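You operate a simulated robot arm through the tools that you are given. There is no shell and no other tool. Be economical: measure what you need, move in short steps, check, and stop when the job is done.

Carry out the task below with a simulated robot arm. There is one attempt and no reset: what you move stays moved.

Task
Put the sample jar from the top of the wooden bench and the yellow marker on the black carrier.
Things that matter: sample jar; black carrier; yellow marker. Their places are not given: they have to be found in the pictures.

Only the result counts: the job must be done as asked and must still hold three seconds after the hand-in. Knocking over, shifting, dropping, spilling or breaking anything else fails it.

Robot
A 7-joint arm with a two-finger parallel gripper, fixed in place. Base frame: the origin is at the foot of the arm, x ahead of it, y to its left, z up; the work surface is at about z = 0. Lengths are in mm, angles in rad, forces in N, time in s.
With the tool pointing down near the work surface it reaches from about 240 to 620 mm from the base axis. Its first joint turns from -1.152 to 1.152 rad. Payload 2.6 kg.
The TCP is the grasp point between the finger pads, 30 mm short of the fingertips. In the tool frame z runs along the fingers and y along their closing line. The gripper opens to 94 mm. The fingers are 28 mm wide and 10 mm thick; the gripper's body (50 by 96 mm) begins 55 mm behind the TCP.
Orientation is that of the tool frame in the base frame, as [roll, pitch, yaw] about the fixed x, y, z axes, in that order (R = Rz(yaw) Ry(pitch) Rx(roll)). With the fingers straight down and closing along the base's y, the tool's x points along the base's -x, its y along +y and its z along -z.

Tools
- The arm moves only by the tool servo_tool. Its argument "series" is text: rows parted by semicolons, each of 7 numbers parted by spaces: the closure, from 0 (fully open) to 1 (shut), then the shift along the tool's x, y, z in mm, then the turn, a rotation vector about the tool's x, y, z in rad. In form: claw dx dy dz rx ry rz; .... A call has 1 to 12 rows; each row is the pose to reach, as a shift and turn from the pose commanded when the call began, along the tool's axes at that moment. Each row takes 0.2 s and may step no farther than 50 mm and 0.15 rad from the row before; otherwise, or with a gripper value out of range, the whole call is refused. A pose out of reach is approached as far as the arm can. The call stops where the force on the tool passes 40 N (or 10 N more than at its start, if that is more) or the arm is blocked; 0.2 s more then pass. The fingers move at their own pace (about 72 mm/s each) and stop on an object; they squeeze with about 35 N. The grip force told is the motor's: it shows also when the fingers shut on nothing. Time passes only in rows, and 0.2 s behind the last, so rows that repeat a pose let the fingers close. The reply holds the time, the measured pose of the TCP, the force on the tool along the base axes, the opening and the grip force, in the units named above and with some noise.
- Cameras (640 x 400 px; columns grow to the right, rows downward): "scene" is fixed at [7.2, 423.7, 560.4]; the picture's right is [-0.90, -0.43, 0.00], its down [-0.28, 0.57, -0.77] and it looks along [0.33, -0.69, -0.64] (base axes); focal length 261 px, centre (320, 200). "wrist" rides on the gripper at [-37, 0, -58] in the tool frame; the picture's right is [0.00, -1.00, 0.00], its down [0.97, 0.00, -0.24] and it looks along [0.24, 0.00, 0.97] (tool axes); focal length 218 px, centre (320, 200).
- capture(camera): a new picture of that camera. It takes no simulated time.
- pixel_to_xyz(camera, pixels): for up to 12 pixels [column, row] of the newest picture of that camera ("zoom" is the newest enlarged one), the place [x, y, z] in the base frame of the surface seen there, good to about 3 mm, but the place of the scene camera against the robot may be out by one fixed shift of up to 12 mm in any direction. It takes no simulated time.
- inspect(camera, box): a new picture of the part [left, top, right, bottom] of that camera's present view, enlarged. It takes no simulated time.
- job_done(): hands the job in; it is judged then, once.

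Go step by step. Measure first, check grasps and placings, and put right what went wrong. The budget is 60 turns and 20 pictures, counting those below and the enlarged ones. Unless the task says otherwise, let go and move clear before handing in, and close with one line.

The tools are called after "Call:" as a command line: name --argument value ..., lists and objects as JSON in quotes. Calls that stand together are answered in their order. servo_tool: Moves the arm, as the interface text tells. Its arguments: {"type":"object","properties":{"series":{"type":"string"}},"required":["series"]} The other tools are called the same way: capture (camera) takes a picture; pixel_to_xyz (camera, pixels) gives the place of the surface under pixels of a picture; inspect (camera, box) takes an enlarged picture of a part of a camera's view; job_done () hands the job in.

At the start:

```text
time_s: 0.0
tcp_pos: [362.9, -9.3, 371.4]
tcp_rot: [3.14, 0.001, 3.14]
ft_force: [0.0, -0.1, -0.7]
width: 93.9
grip_force: 0.1
```

scene: 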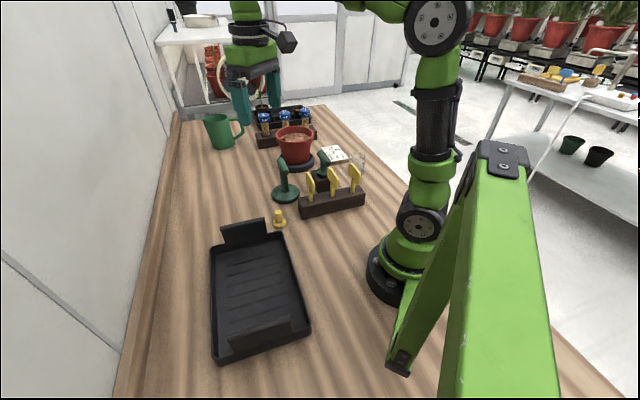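
wrist: 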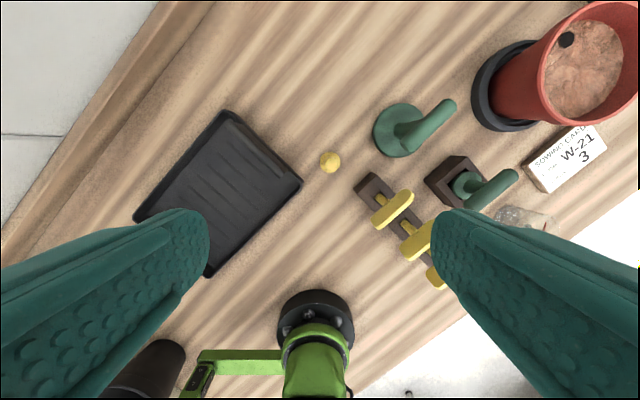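

The scene shows a black tray at (258,290), a small yellow thing at (279,218), yellow tags in a rack at (332,185), and a clear object near (358,160). I'll enlarge these to identify them.

Call:
inspect --camera "scene" --box '[250, 90, 380, 230]'

Call:
inspect --camera "wrist" --box '[300, 80, 620, 280]'

```text
2.86 times, centred on (315, 160) of scene
```

zoom: 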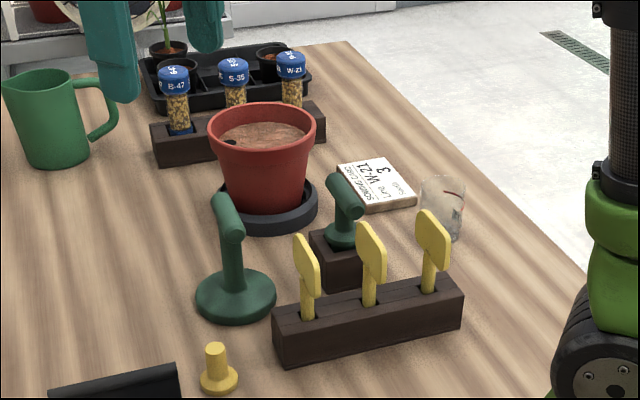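

```text
2.00 times, centred on (460, 180) of wrist
```

zoom: 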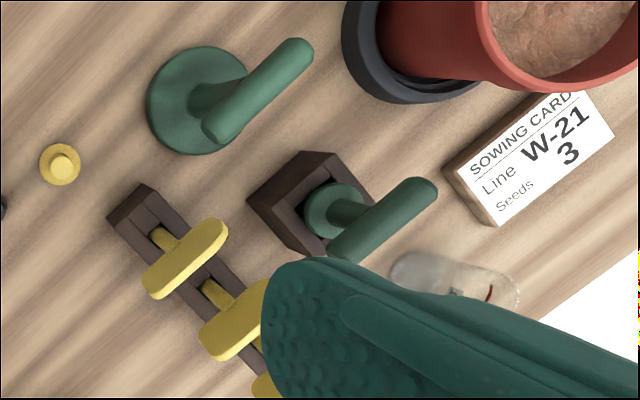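

The clear jar stands at about (357,160), and the only lone yellow piece is the peg at (279,218). The three tags in the rack are identical, so "the" marker is the peg. Next I'll measure these and the tray.

Call:
pixel_to_xyz --camera "wrist" --pixels '[[330, 162], [338, 168], [322, 160], [230, 115], [300, 183], [138, 215], [208, 273], [220, 190], [250, 130], [270, 165], [515, 212], [545, 222]]'

Call:
pixel_to_xyz --camera "scene" --pixels '[[278, 211], [279, 226], [357, 153], [358, 165], [360, 172], [255, 285], [223, 230], [264, 222], [232, 340], [307, 322], [212, 355], [298, 270]]'

```text
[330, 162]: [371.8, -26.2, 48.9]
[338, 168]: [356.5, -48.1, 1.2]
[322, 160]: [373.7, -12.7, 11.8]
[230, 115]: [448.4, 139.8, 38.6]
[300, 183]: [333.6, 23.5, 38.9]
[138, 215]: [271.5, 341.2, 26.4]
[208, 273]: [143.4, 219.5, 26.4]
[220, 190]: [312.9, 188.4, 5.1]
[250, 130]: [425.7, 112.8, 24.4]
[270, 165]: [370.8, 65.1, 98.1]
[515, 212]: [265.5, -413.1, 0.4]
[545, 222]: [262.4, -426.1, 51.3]
```

```text
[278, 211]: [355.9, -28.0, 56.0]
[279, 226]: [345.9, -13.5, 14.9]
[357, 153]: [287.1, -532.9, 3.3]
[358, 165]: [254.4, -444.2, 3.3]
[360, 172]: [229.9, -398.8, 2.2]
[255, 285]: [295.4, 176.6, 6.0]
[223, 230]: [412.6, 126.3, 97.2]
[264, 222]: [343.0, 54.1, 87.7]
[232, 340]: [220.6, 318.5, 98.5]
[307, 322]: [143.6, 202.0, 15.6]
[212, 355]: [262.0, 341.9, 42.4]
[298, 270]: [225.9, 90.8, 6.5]
```

The peg top is at about (372,-26,49), the tray floor is at z of about 5, and the end flaps reach about 98 mm. I'll measure the neighbours before planning the peg approach.

Call:
pixel_to_xyz --camera "wrist" --pixels '[[376, 130], [400, 125], [405, 138], [448, 105], [370, 182], [380, 218], [408, 195], [360, 190], [235, 118], [296, 178], [330, 152], [330, 172]]'

Call:
pixel_to_xyz --camera "scene" --pixels '[[283, 162], [296, 190], [310, 175], [305, 212], [320, 165], [335, 175], [354, 170], [333, 154], [295, 130], [312, 132]]'

```text
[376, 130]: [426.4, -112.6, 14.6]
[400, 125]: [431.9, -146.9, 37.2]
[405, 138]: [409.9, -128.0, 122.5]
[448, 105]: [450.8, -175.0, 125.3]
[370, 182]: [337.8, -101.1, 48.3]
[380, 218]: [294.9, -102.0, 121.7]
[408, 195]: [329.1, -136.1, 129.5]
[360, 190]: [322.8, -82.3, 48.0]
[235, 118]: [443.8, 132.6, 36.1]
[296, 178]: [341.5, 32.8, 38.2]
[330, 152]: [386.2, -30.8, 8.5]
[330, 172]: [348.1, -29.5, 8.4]
```

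```text
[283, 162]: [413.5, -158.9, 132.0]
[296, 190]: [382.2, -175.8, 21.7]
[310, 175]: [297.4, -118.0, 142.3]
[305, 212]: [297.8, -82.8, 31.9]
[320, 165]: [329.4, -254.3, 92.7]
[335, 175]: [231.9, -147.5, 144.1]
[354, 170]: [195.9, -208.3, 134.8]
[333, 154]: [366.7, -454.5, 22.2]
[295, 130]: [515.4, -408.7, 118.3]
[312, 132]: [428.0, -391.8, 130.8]
```

The peg centre is about (367,-28), with its flange up to z 8.5 and radius 18. The neighbours clear the hand in its present orientation. I'll descend above it part-open and look.

Call:
servo_tool --series "0.4 -4 -19 45 0 0 0; 0.4 -4 -19 90 0 0 0; 0.4 -4 -19 135 0 0 0; 0.4 -4 -19 180 0 0 0; 0.4 -4 -19 220 0 0 0; 0.4 -4 -19 240 0 0 0; 0.4 -4 -19 240 0 0 0"

Call:
capture --camera "wrist"

```text
time_s: 1.6
tcp_pos: [366.2, -28.6, 130.2]
tcp_rot: [-3.141, 0.0, 3.141]
ft_force: [-0.4, -0.5, 0.7]
width: 56.5
grip_force: 0.1
```

```text
15 pictures are left
```

wrist: 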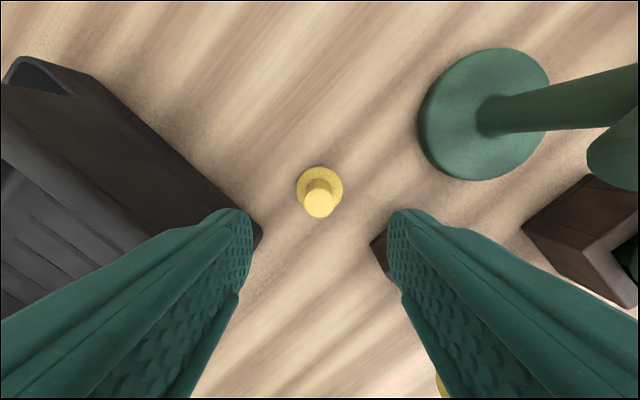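

Call:
pixel_to_xyz --camera "wrist" --pixels '[[318, 205], [305, 205], [330, 205], [297, 185], [342, 185], [258, 232], [245, 235], [375, 240]]'

```text
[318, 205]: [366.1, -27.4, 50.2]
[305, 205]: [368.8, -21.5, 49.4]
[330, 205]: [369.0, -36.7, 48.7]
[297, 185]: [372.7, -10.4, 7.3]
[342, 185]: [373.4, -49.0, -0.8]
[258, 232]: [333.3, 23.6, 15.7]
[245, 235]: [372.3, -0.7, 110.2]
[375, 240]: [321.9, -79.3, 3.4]
```

The peg centre is confirmed at about (367,-28.5), right under the TCP. I'll descend to z of about 42 and close.

Call:
servo_tool --series "0.4 0 0 40 0 0 0; 0.4 0 0 75 0 0 0; 0.4 0 0 88 0 0 0; 0.4 0 0 88 0 0 0; 0.9 0 0 88 0 0 0; 0.9 0 0 88 0 0 0; 0.9 0 0 88 0 0 0; 0.9 0 0 88 0 0 0"

```text
time_s: 3.4
tcp_pos: [367.9, -28.5, 44.8]
tcp_rot: [-3.14, 0.001, -3.14]
ft_force: [0.2, -0.1, -0.2]
width: 19.2
grip_force: 35.4
```

Gripped at 19 mm. I'll lift and carry it to the tray's near half, around (336,141).

Call:
servo_tool --series "0.9 0 0 -40 0 0 0; 0.9 0 0 -85 0 0 0; 0.9 0 0 -130 0 0 0; 0.9 6 40 -130 0 0 0; 0.9 14 80 -130 0 0 0; 0.9 24 125 -130 0 0 0; 0.9 32 170 -130 0 0 0; 0.9 32 170 -130 0 0 0"

Call:
capture --camera "wrist"

```text
time_s: 5.2
tcp_pos: [330.2, 141.0, 175.7]
tcp_rot: [-3.142, 0.0, 3.141]
ft_force: [-0.7, -0.3, 0.4]
width: 9.4
grip_force: 0.0
```

```text
14 pictures are left
```

wrist: 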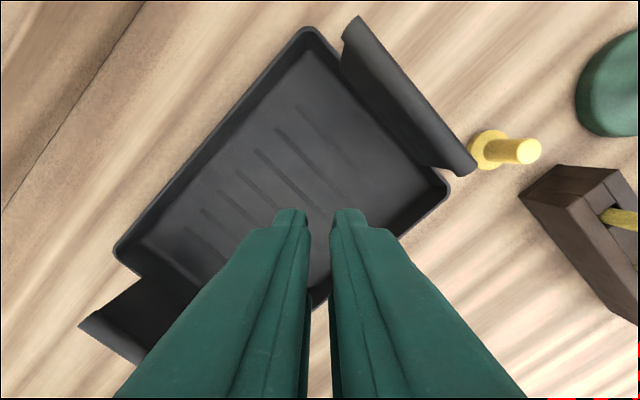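

The fingers are at 9.4 mm with no force, so the peg slipped out. It is still standing at about (500,150) on the bench. I'll measure and inspect it.

Call:
inspect --camera "wrist" --box '[440, 100, 600, 200]'

Call:
inspect --camera "scene" --box '[250, 195, 314, 235]'

Call:
pixel_to_xyz --camera "wrist" --pixels '[[528, 150], [519, 150], [538, 150], [477, 150], [490, 135], [500, 150], [487, 166], [505, 140], [375, 70], [410, 100], [300, 150], [345, 40]]'

```text
4.00 times, centred on (520, 150) of wrist
```

zoom: 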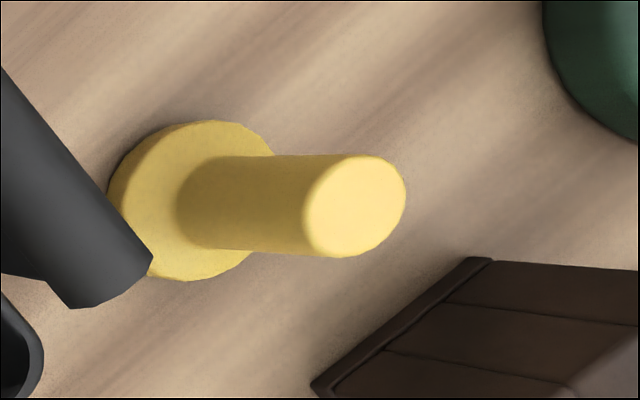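

```text
10.00 times, centred on (282, 215) of scene
```

zoom: 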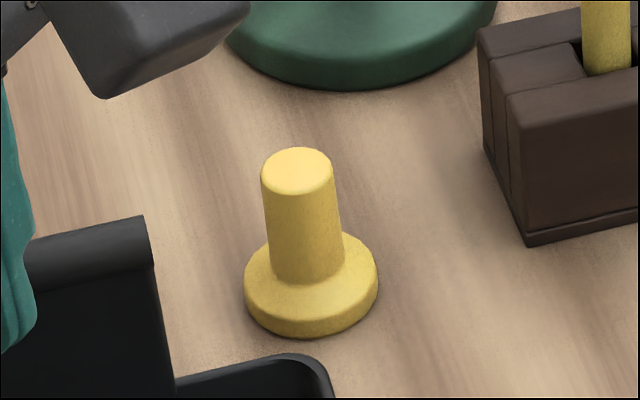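

```text
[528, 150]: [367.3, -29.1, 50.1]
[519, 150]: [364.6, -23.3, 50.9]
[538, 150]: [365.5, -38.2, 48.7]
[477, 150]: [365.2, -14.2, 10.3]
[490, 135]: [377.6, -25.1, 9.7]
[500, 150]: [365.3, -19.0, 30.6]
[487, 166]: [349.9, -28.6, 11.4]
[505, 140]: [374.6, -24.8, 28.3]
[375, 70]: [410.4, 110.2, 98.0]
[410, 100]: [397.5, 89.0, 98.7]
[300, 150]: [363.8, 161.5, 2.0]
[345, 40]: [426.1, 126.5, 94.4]
```

The peg did not move at all. It has a 19 mm stem with the flange top at z of about 10. I'll go back and grip it as low as possible with full closure, then lift in small steps while reading the force.

Call:
servo_tool --series "0.4 -8 -45 0 0 0 0; 0.4 -16 -90 0 0 0 0; 0.4 -26 -130 0 0 0 0; 0.4 -34 -169.5 0 0 0 0; 0.4 -36 -169.5 40 0 0 0; 0.4 -36 -169.5 80 0 0 0; 0.4 -36 -169.5 115 0 0 0; 0.4 -36 -169.5 132 0 0 0; 0.4 -36 -169.5 132 0 0 0"

Call:
servo_tool --series "1 0 0 0 0 0 0; 1 0 0 0 0 0 0; 1 0 0 0 0 0 0; 1 0 0 0 0 0 0; 1 0 0 0 0 0 0"

Call:
servo_tool --series "1 0 0 -1 0 0 0; 1 0 0 -2 0 0 0; 1 0 0 -4 0 0 0; 1 0 0 -4 0 0 0"

```text
time_s: 7.2
tcp_pos: [369.6, -29.0, 44.2]
tcp_rot: [-3.142, 0.002, -3.141]
ft_force: [1.0, 0.1, 0.4]
width: 56.4
grip_force: 0.1
```

```text
time_s: 8.4
tcp_pos: [370.2, -30.9, 43.1]
tcp_rot: [-3.142, -0.001, -3.142]
ft_force: [0.6, 0.5, 0.8]
width: 19.3
grip_force: 34.8
```

```text
time_s: 9.4
tcp_pos: [369.4, -27.9, 45.5]
tcp_rot: [-3.141, 0.0, -3.141]
ft_force: [0.4, 0.1, -0.8]
width: 19.1
grip_force: 34.7
```

The force stays near zero after 4 mm and the grip holds, so the peg is probably not anchored. I'll lift a bit more and look.

Call:
servo_tool --series "1 0 0 -4 0 0 0; 1 0 0 -8 0 0 0; 1 0 0 -12 0 0 0; 1 0 0 -16 0 0 0; 1 0 0 -16 0 0 0"

Call:
inspect --camera "scene" --box '[234, 175, 314, 235]'

```text
time_s: 10.6
tcp_pos: [369.2, -27.6, 62.5]
tcp_rot: [-3.141, 0.001, 3.141]
ft_force: [-0.2, -0.3, 0.1]
width: 19.2
grip_force: 35.7
```

```text
6.67 times, centred on (274, 205) of scene
```

zoom: 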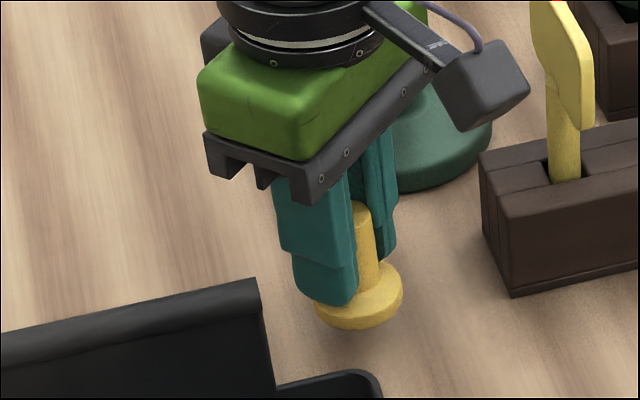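

The flange sits right beneath the fingertips, as it did when gripped. I'll check its height.

Call:
pixel_to_xyz --camera "zoom" --pixels '[[380, 295], [365, 310], [362, 208], [370, 345]]'

Call:
servo_tool --series "1 0 0 -10 0 0 0; 1 0 0 -20 0 0 0; 1 0 0 -30 0 0 0; 1 0 0 -40 0 0 0; 1 0 0 -50 0 0 0; 1 0 0 -50 0 0 0"

```text
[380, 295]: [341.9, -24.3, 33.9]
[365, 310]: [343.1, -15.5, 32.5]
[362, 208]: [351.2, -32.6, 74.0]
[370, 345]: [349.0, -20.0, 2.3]
```

```text
time_s: 12.0
tcp_pos: [370.3, -26.6, 111.1]
tcp_rot: [-3.14, 0.0, -3.14]
ft_force: [0.2, 0.6, -1.2]
width: 19.1
grip_force: 35.5
```

The peg is lifted and held, with the width still at 19.1 mm. Faster motion made it slip, so I'll keep lifting gently.

Call:
servo_tool --series "1 0 0 -5 0 0 0; 1 0 0 -13 0 0 0; 1 0 0 -22 0 0 0; 1 0 0 -32 0 0 0; 1 0 0 -42 0 0 0; 1 0 0 -51 0 0 0; 1 0 0 -56 0 0 0; 1 0 0 -58 0 0 0; 1 0 0 -58 0 0 0"

Call:
servo_tool --series "1 1 5 0 0 0 0; 1 2 12 0 0 0 0; 1 4 22 0 0 0 0; 1 6 34 0 0 0 0; 1 8 46 0 0 0 0; 1 10 58 0 0 0 0; 1 12 70 0 0 0 0; 1 14 80 0 0 0 0; 1 16 87 0 0 0 0; 1 17 90 0 0 0 0; 1 17 90 0 0 0 0"

Call:
servo_tool --series "1 1 5 0 0 0 0; 1 2 12 0 0 0 0; 1 4 22 0 0 0 0; 1 6 34 0 0 0 0; 1 8 46 0 0 0 0; 1 10 58 0 0 0 0; 1 12 67 0 0 0 0; 1 14 74 0 0 0 0; 1 15 79 0 0 0 0; 1 16 81 0 0 0 0; 1 16 81 0 0 0 0"

Call:
capture --camera "wrist"

```text
time_s: 14.0
tcp_pos: [370.1, -27.5, 169.7]
tcp_rot: [-3.141, 0.0, 3.141]
ft_force: [-0.3, -0.2, -0.7]
width: 19.4
grip_force: 35.2
```

```text
time_s: 16.4
tcp_pos: [351.6, 62.4, 170.7]
tcp_rot: [-3.141, -0.001, -3.141]
ft_force: [0.2, -0.6, -0.6]
width: 19.1
grip_force: 34.7
```

```text
time_s: 18.8
tcp_pos: [336.4, 143.6, 170.5]
tcp_rot: [-3.14, 0.0, 3.142]
ft_force: [0.2, -0.3, -1.4]
width: 19.4
grip_force: 35.5
```

```text
10 pictures are left
```

wrist: 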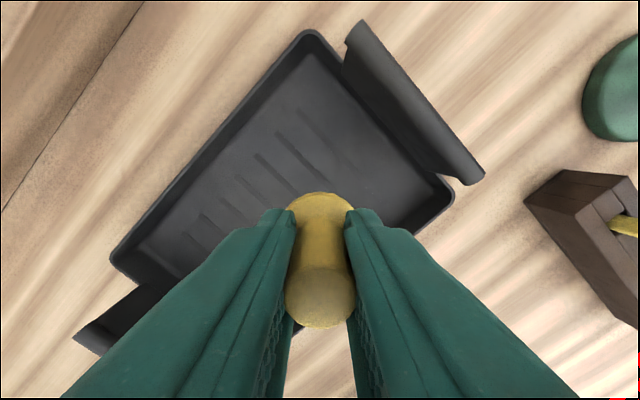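

The peg is held over the tray. The floor shows ribs at about (250,180), so I'll measure the floor heights to choose a flat spot.

Call:
pixel_to_xyz --camera "wrist" --pixels '[[300, 135], [315, 150], [295, 160], [275, 165], [350, 130], [380, 160], [330, 100], [400, 210], [300, 60], [160, 250], [200, 225], [310, 30]]'

```text
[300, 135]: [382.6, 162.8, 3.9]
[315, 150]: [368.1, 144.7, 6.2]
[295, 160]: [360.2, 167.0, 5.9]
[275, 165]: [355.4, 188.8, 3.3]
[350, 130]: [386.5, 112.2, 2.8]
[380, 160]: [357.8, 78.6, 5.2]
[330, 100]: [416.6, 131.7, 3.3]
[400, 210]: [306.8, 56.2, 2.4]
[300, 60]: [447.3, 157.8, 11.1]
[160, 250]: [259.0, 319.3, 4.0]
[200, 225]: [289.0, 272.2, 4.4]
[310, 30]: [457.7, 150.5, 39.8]
```

The floor is flat to within noise at z of about 4. The current spot keeps the hand about 23 mm from the leaning flap, so I'll lower gently here.

Call:
servo_tool --series "1 0 0 5 0 0 0; 1 0 0 15 0 0 0; 1 0 0 27 0 0 0; 1 0 0 40 0 0 0; 1 0 0 53 0 0 0; 1 0 0 66 0 0 0; 1 0 0 79 0 0 0; 1 0 0 91 0 0 0; 1 0 0 102 0 0 0; 1 0 0 110 0 0 0; 1 0 0 115 0 0 0; 1 0 0 115 0 0 0"

Call:
servo_tool --series "1 0 0 2 0 0 0; 1 0 0 4 0 0 0; 1 0 0 5 0 0 0; 1 0 0 5 0 0 0"

```text
time_s: 21.4
tcp_pos: [336.2, 143.5, 55.5]
tcp_rot: [3.141, 0.001, 3.141]
ft_force: [0.9, 0.1, 0.3]
width: 19.1
grip_force: 35.5
```

```text
time_s: 22.4
tcp_pos: [336.5, 143.7, 49.9]
tcp_rot: [-3.141, 0.0, -3.14]
ft_force: [0.0, 0.4, -1.3]
width: 19.2
grip_force: 35.0
```

Call:
servo_tool --series "1 0 0 1 0 0 0; 1 0 0 2 0 0 0; 1 0 0 2 0 0 0"

```text
time_s: 23.2
tcp_pos: [336.8, 142.7, 48.9]
tcp_rot: [-3.141, 0.002, 3.141]
ft_force: [-5.6, -1.0, 15.5]
width: 19.2
grip_force: 34.9
```

A contact force of 15 N shows the peg is on the floor of the tray. I'll release it and retreat upward.

Call:
servo_tool --series "0.6 0 0 -0.5 0 0 0; 0.5 0 0 -0.5 0 0 0; 0.5 0 0 -0.5 0 0 0; 0.5 0 0 -10 0 0 0; 0.5 0 0 -40 0 0 0; 0.5 0 0 -80 0 0 0; 0.5 0 0 -125 0 0 0; 0.5 0 0 -170 0 0 0; 0.5 0 0 -215 0 0 0; 0.5 0 0 -250 0 0 0; 0.5 0 0 -250 0 0 0"

Call:
capture --camera "wrist"

```text
time_s: 25.6
tcp_pos: [336.6, 142.7, 301.0]
tcp_rot: [-3.141, 0.0, 3.141]
ft_force: [0.4, -0.4, 0.2]
width: 47.3
grip_force: 0.1
```

```text
9 pictures are left
```

wrist: 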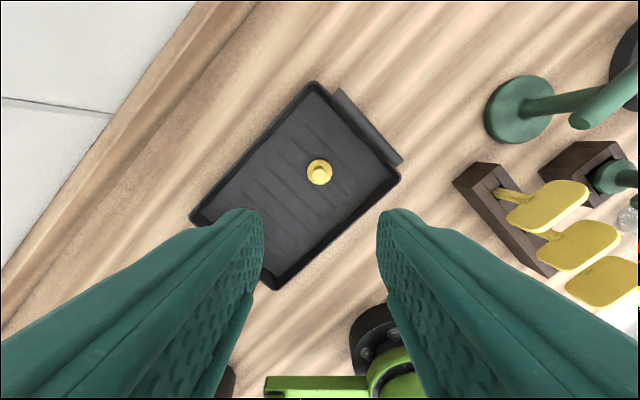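

The peg stands upright in the tray at (319,172). Next I'll move high over to the jar, near (262,-425).

Call:
servo_tool --series "0.5 0 -40 -20 0 0 0; 0.4 0 -88 -20 0 0 0; 0.3 0 -136 -20 0 0 0; 0.2 0 -184 -20 0 0 0; 0.1 0 -232 -20 0 0 0; 0 0 -280 -20 0 0 0; 0 0 -328 -20 0 0 0; 0 10 -376 -20 0 0 0; 0 25 -420 -20 0 0 0; 0 40 -465 -20 0 0 0; 0 55 -510 -20 0 0 0; 0 66 -550 -20 0 0 0"

Call:
capture --camera "wrist"

```text
time_s: 28.2
tcp_pos: [272.1, -407.7, 319.5]
tcp_rot: [-3.141, 0.001, 3.141]
ft_force: [-0.4, -0.1, 0.6]
width: 93.8
grip_force: 0.1
```

```text
8 pictures are left
```

wrist: 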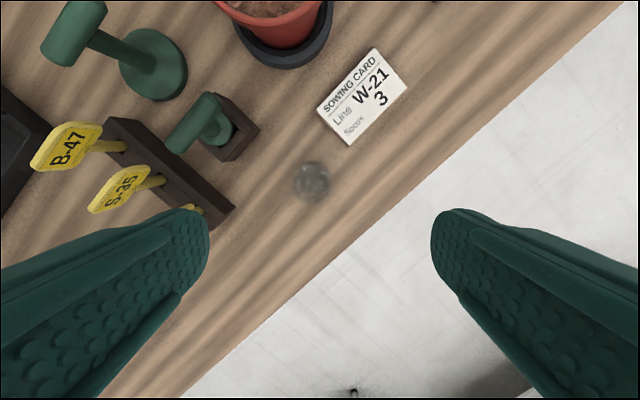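

The tags carry line labels (B-47, S-35), so they are not the marker. The jar is at (312,183), and I'll enlarge it.

Call:
inspect --camera "wrist" --box '[264, 150, 360, 210]'

Call:
pixel_to_xyz --camera "wrist" --pixels '[[312, 183], [292, 182], [331, 182], [312, 163], [312, 202], [345, 143], [405, 80], [255, 130], [232, 208], [195, 212], [318, 108], [215, 155]]'

```text
6.67 times, centred on (312, 180) of wrist
```

zoom: 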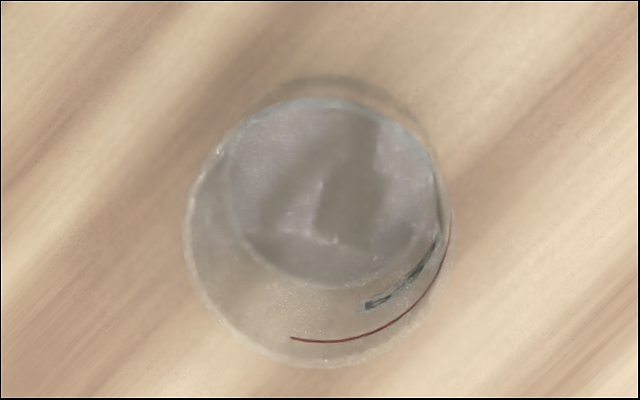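

```text
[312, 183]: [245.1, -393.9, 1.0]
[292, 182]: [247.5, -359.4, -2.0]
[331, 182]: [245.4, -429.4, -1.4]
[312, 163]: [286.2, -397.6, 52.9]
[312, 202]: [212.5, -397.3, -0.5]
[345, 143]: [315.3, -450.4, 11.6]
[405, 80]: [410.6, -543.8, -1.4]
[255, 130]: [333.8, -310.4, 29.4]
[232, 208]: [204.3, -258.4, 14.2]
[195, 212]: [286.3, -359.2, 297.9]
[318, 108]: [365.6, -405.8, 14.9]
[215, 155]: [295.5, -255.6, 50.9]
```

From the rays, the jar is about 60 mm wide and 55 mm high, standing at about (253.5,-395.5). I'll descend above it fully open and check.

Call:
servo_tool --series "0 18 12 20 0 0 0; 0 18 12 60 0 0 0; 0 18 12 100 0 0 0; 0 18 12 140 0 0 0; 0 18 12 180 0 0 0; 0 18 12 195 0 0 0; 0 18 12 195 0 0 0"

Call:
capture --camera "wrist"

```text
time_s: 29.8
tcp_pos: [251.0, -394.8, 121.2]
tcp_rot: [3.141, 0.0, -3.141]
ft_force: [-0.2, -0.4, 0.0]
width: 94.3
grip_force: 0.1
```

```text
6 pictures are left
```

wrist: 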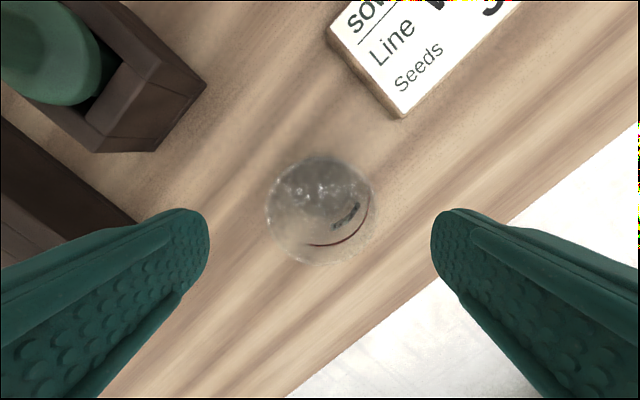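

The jar is centred between the fingers at (320,211), with clear floor for both tips. I'll descend to z of about 42 and close.

Call:
servo_tool --series "0 0 0 25 0 0 0; 0 0 0 50 0 0 0; 0 0 0 70 0 0 0; 0 0 0 80 0 0 0; 0 0 0 80 0 0 0; 0.3 0 0 80 0 0 0; 0.6 0 0 80 0 0 0; 1 0 0 80 0 0 0; 1 0 0 80 0 0 0; 1 0 0 80 0 0 0"

Call:
servo_tool --series "1 0 0 -2 0 0 0; 1 0 0 -5 0 0 0; 1 0 0 -9 0 0 0; 1 0 0 -14 0 0 0; 1 0 0 -18 0 0 0; 1 0 0 -20 0 0 0; 1 0 0 -20 0 0 0"

Call:
capture --camera "wrist"

```text
time_s: 32.0
tcp_pos: [252.5, -395.6, 42.3]
tcp_rot: [3.141, -0.001, -3.14]
ft_force: [-0.2, 0.1, 1.2]
width: 56.4
grip_force: 34.9
```

```text
time_s: 33.6
tcp_pos: [252.7, -394.1, 64.1]
tcp_rot: [3.141, 0.0, -3.14]
ft_force: [-0.5, -0.3, -0.9]
width: 56.8
grip_force: 34.9
```

```text
5 pictures are left
```

wrist: 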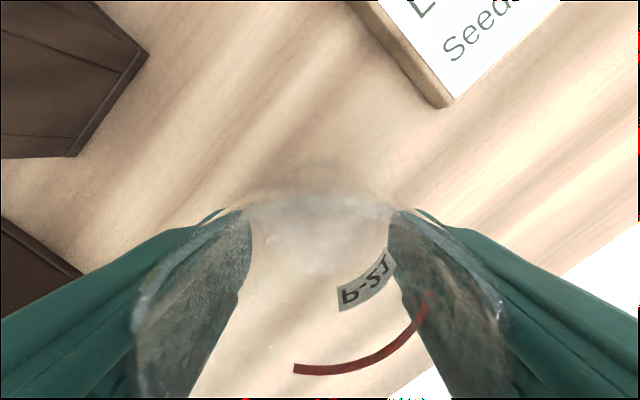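

The jar is in hand with its rim about 30 mm above the TCP, and the width is steady at 56.8. I'll lift it gently to above the neighbours.

Call:
servo_tool --series "1 0 0 -4 0 0 0; 1 0 0 -12 0 0 0; 1 0 0 -24 0 0 0; 1 0 0 -39 0 0 0; 1 0 0 -55 0 0 0; 1 0 0 -71 0 0 0; 1 0 0 -87 0 0 0; 1 0 0 -101 0 0 0; 1 0 0 -112 0 0 0; 1 0 0 -120 0 0 0; 1 0 0 -124 0 0 0; 1 0 0 -125 0 0 0"

Call:
servo_tool --series "1 0 0 -4 0 0 0; 1 0 0 -12 0 0 0; 1 0 0 -22 0 0 0; 1 0 0 -32 0 0 0; 1 0 0 -40 0 0 0; 1 0 0 -44 0 0 0; 1 0 0 -45 0 0 0; 1 0 0 -45 0 0 0"

Call:
capture --camera "scene"

```text
time_s: 36.2
tcp_pos: [253.2, -394.3, 188.4]
tcp_rot: [3.141, -0.001, 3.141]
ft_force: [-0.3, 0.1, -0.1]
width: 57.1
grip_force: 35.0
```

```text
time_s: 38.0
tcp_pos: [252.7, -394.7, 233.9]
tcp_rot: [-3.141, -0.001, -3.14]
ft_force: [0.3, 0.5, 0.0]
width: 56.9
grip_force: 35.1
```

```text
4 pictures are left
```

scene: 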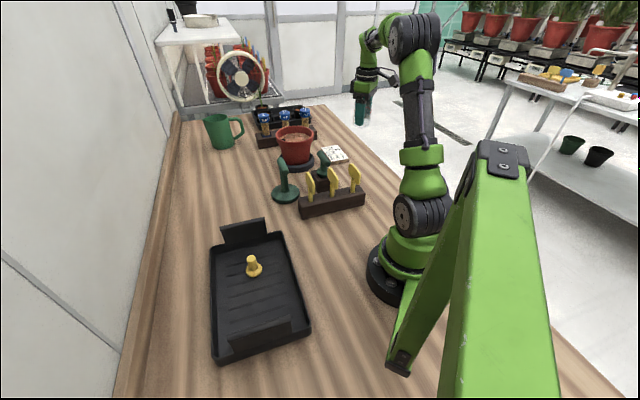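

The bench spot is empty and the jar is in hand, while the peg stands in the tray at (254,266). I'll carry the jar over to the tray's far half in gentle arcs.

Call:
servo_tool --series "1 -1 4 0 0 0 0; 1 -4 11 0 0 0 0; 1 -8 21 0 0 0 0; 1 -13 34 0 0 0 0; 1 -19 50 0 0 0 0; 1 -25 67 0 0 0 0; 1 -31 84 0 0 0 0; 1 -38 101 0 0 0 0; 1 -44 118 0 0 0 0; 1 -50 133 0 0 0 0; 1 -54 145 0 0 0 0; 1 -57 153.5 0 0 0 0"

Call:
servo_tool --series "1 -1 6 0 0 0 0; 1 -2 13 0 0 0 0; 1 -3 23 0 0 0 0; 1 -5 36 0 0 0 0; 1 -8 50 0 0 0 0; 1 -11 67 0 0 0 0; 1 -14 84 0 0 0 0; 1 -17 101 0 0 0 0; 1 -20 118 0 0 0 0; 1 -22 133 0 0 0 0; 1 -24 145 0 0 0 0; 1 -25 153.5 0 0 0 0"

Call:
servo_tool --series "1 0 6 0 0 0 0; 1 1 13 0 0 0 0; 1 2 23 0 0 0 0; 1 3 36 0 0 0 0; 1 5 50 0 0 0 0; 1 7 67 0 0 0 0; 1 8 84 0 0 0 0; 1 10 101 0 0 0 0; 1 12 118 0 0 0 0; 1 13 133 0 0 0 0; 1 14 145 0 0 0 0; 1 15 153.5 0 0 0 0"

Call:
servo_tool --series "1 2 6 0 0 0 0; 1 4 13 0 0 0 0; 1 8 23 0 0 0 0; 1 12 36 0 0 0 0; 1 18 50 0 0 0 0; 1 24 67 0 0 0 0; 1 30 84 0 0 0 0; 1 36 101 0 0 0 0; 1 42 118 0 0 0 0; 1 48 133 0 0 0 0; 1 52 145 0 0 0 0; 1 55 153.5 0 0 0 0"

Call:
capture --camera "wrist"

```text
time_s: 40.6
tcp_pos: [309.1, -241.2, 231.1]
tcp_rot: [3.14, 0.001, -3.141]
ft_force: [0.3, -0.1, 0.3]
width: 57.0
grip_force: 34.9
```

```text
time_s: 43.2
tcp_pos: [334.8, -87.8, 231.2]
tcp_rot: [3.14, 0.001, -3.141]
ft_force: [-0.1, 0.6, -0.8]
width: 56.6
grip_force: 35.5
```

```text
time_s: 45.8
tcp_pos: [319.5, 67.2, 232.7]
tcp_rot: [3.14, -0.001, -3.141]
ft_force: [-0.4, 0.1, -0.2]
width: 57.0
grip_force: 35.1
```

```text
time_s: 48.4
tcp_pos: [263.0, 220.2, 233.6]
tcp_rot: [3.141, 0.0, 3.14]
ft_force: [0.1, -1.2, 0.0]
width: 57.3
grip_force: 35.7
```

```text
3 pictures are left
```

wrist: 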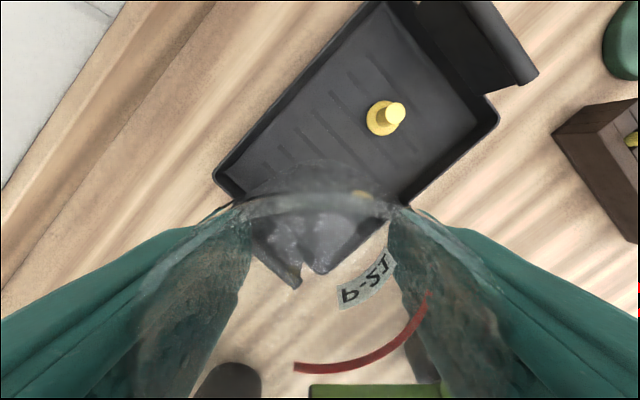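

The jar is held above the tray's far part. I'll check where the tray's far edge and flap are relative to the drop point.

Call:
pixel_to_xyz --camera "wrist" --pixels '[[216, 180], [236, 180], [250, 160], [495, 118], [430, 185], [380, 110], [395, 112], [300, 120], [420, 150], [296, 282], [225, 198]]'

Call:
pixel_to_xyz --camera "scene" --pixels '[[254, 258], [252, 272], [212, 358], [308, 328], [233, 338], [290, 322], [235, 325], [280, 310], [255, 300], [225, 318], [211, 262], [282, 232]]'

```text
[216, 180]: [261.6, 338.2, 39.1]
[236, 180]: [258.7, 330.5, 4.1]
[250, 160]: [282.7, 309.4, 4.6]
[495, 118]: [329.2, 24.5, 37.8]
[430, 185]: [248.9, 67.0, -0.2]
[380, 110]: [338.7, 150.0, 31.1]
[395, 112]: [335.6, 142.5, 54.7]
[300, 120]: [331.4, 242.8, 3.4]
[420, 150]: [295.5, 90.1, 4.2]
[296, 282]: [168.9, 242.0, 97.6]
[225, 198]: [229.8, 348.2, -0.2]
```

```text
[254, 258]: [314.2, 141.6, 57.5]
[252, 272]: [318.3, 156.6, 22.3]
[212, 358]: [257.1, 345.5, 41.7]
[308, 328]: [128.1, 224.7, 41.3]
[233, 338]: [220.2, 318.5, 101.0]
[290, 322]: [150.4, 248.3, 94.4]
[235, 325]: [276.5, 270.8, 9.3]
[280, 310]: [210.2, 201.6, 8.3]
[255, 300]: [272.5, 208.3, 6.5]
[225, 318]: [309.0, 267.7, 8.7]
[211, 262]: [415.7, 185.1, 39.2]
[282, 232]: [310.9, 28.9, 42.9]
```

The drop point at (263,220) is about 84 mm from the far flap and well clear of the peg. I'll lower gently.

Call:
servo_tool --series "1 0 0 4 0 0 0; 1 0 0 12 0 0 0; 1 0 0 23 0 0 0; 1 0 0 37 0 0 0; 1 0 0 52 0 0 0; 1 0 0 67 0 0 0; 1 0 0 80 0 0 0; 1 0 0 91 0 0 0; 1 0 0 99 0 0 0; 1 0 0 104 0 0 0; 1 0 0 105 0 0 0"

Call:
servo_tool --series "1 0 0 4 0 0 0; 1 0 0 12 0 0 0; 1 0 0 23 0 0 0; 1 0 0 34 0 0 0; 1 0 0 45 0 0 0; 1 0 0 55 0 0 0; 1 0 0 63 0 0 0; 1 0 0 69 0 0 0; 1 0 0 72 0 0 0; 1 0 0 73 0 0 0; 1 0 0 73 0 0 0"

Call:
servo_tool --series "1 0 0 2 0 0 0; 1 0 0 4 0 0 0; 1 0 0 5 0 0 0; 1 0 0 5 0 0 0"

```text
time_s: 50.8
tcp_pos: [263.8, 218.8, 127.9]
tcp_rot: [3.141, 0.0, -3.141]
ft_force: [-0.6, 1.6, -0.5]
width: 56.9
grip_force: 35.4
```

```text
time_s: 53.2
tcp_pos: [263.0, 218.7, 55.0]
tcp_rot: [3.141, -0.001, 3.141]
ft_force: [-0.2, -0.4, 0.4]
width: 57.2
grip_force: 35.6
```

```text
time_s: 54.2
tcp_pos: [263.7, 219.2, 50.2]
tcp_rot: [3.141, -0.001, 3.14]
ft_force: [0.4, 0.2, 0.6]
width: 57.3
grip_force: 35.1
```

Call:
servo_tool --series "1 0 0 1 0 0 0; 1 0 0 2 0 0 0; 1 0 0 2 0 0 0"

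```text
time_s: 55.0
tcp_pos: [264.4, 219.0, 49.0]
tcp_rot: [3.14, 0.0, 3.141]
ft_force: [0.1, 0.6, -0.7]
width: 56.9
grip_force: 35.2
```

Call:
servo_tool --series "1 0 0 1 0 0 0; 1 0 0 1.5 0 0 0; 1 0 0 1.5 0 0 0"

```text
time_s: 55.8
tcp_pos: [264.7, 220.3, 47.0]
tcp_rot: [3.141, 0.001, 3.141]
ft_force: [-2.2, -2.6, 14.6]
width: 56.7
grip_force: 34.8
```

A contact force of 14.6 N shows the jar is on the tray floor. I'll release it and rise slowly.

Call:
servo_tool --series "0.3 0 0 -0.5 0 0 0; 0.15 0 0 -0.5 0 0 0; 0.15 0 0 -0.5 0 0 0; 0.15 0 0 -5 0 0 0; 0.15 0 0 -20 0 0 0; 0.15 0 0 -45 0 0 0; 0.15 0 0 -80 0 0 0; 0.15 0 0 -120 0 0 0; 0.15 0 0 -160 0 0 0; 0.15 0 0 -200 0 0 0; 0.15 0 0 -240 0 0 0; 0.15 0 0 -240 0 0 0"

Call:
capture --camera "wrist"

Call:
capture --camera "scene"

```text
time_s: 58.4
tcp_pos: [263.8, 220.1, 287.6]
tcp_rot: [-3.141, 0.002, -3.14]
ft_force: [0.3, 0.4, -0.1]
width: 79.9
grip_force: 0.1
```

```text
2 pictures are left
```

wrist: 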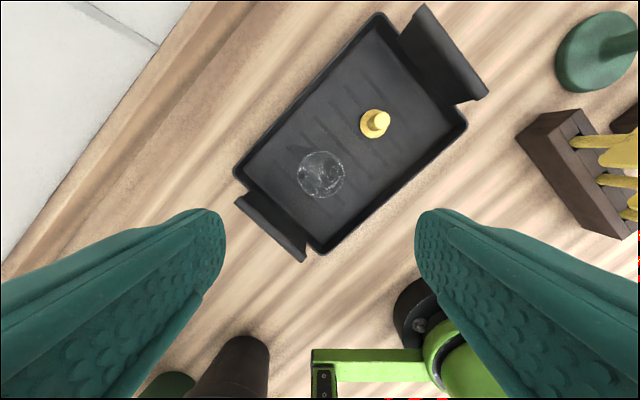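

```text
1 pictures are left
```

scene: 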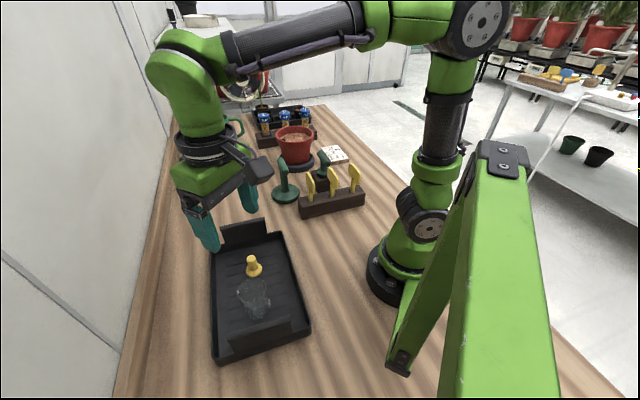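

The jar (wrist 320,175) and the yellow peg (375,123) both stand upright in the black tray. Everything else is undisturbed and the hand is clear, so I'm handing in.

Call:
job_done

```text
The job is handed in.
```

The sample jar and the yellow marker are both standing upright on the black carrier, and I have handed the job in. The marker slipped out of the grip on the first lift without moving or tipping, and a slower second lift held. I took the lone yellow peg to be the marker, since the other yellow pieces are line-labelled tags in a rack.
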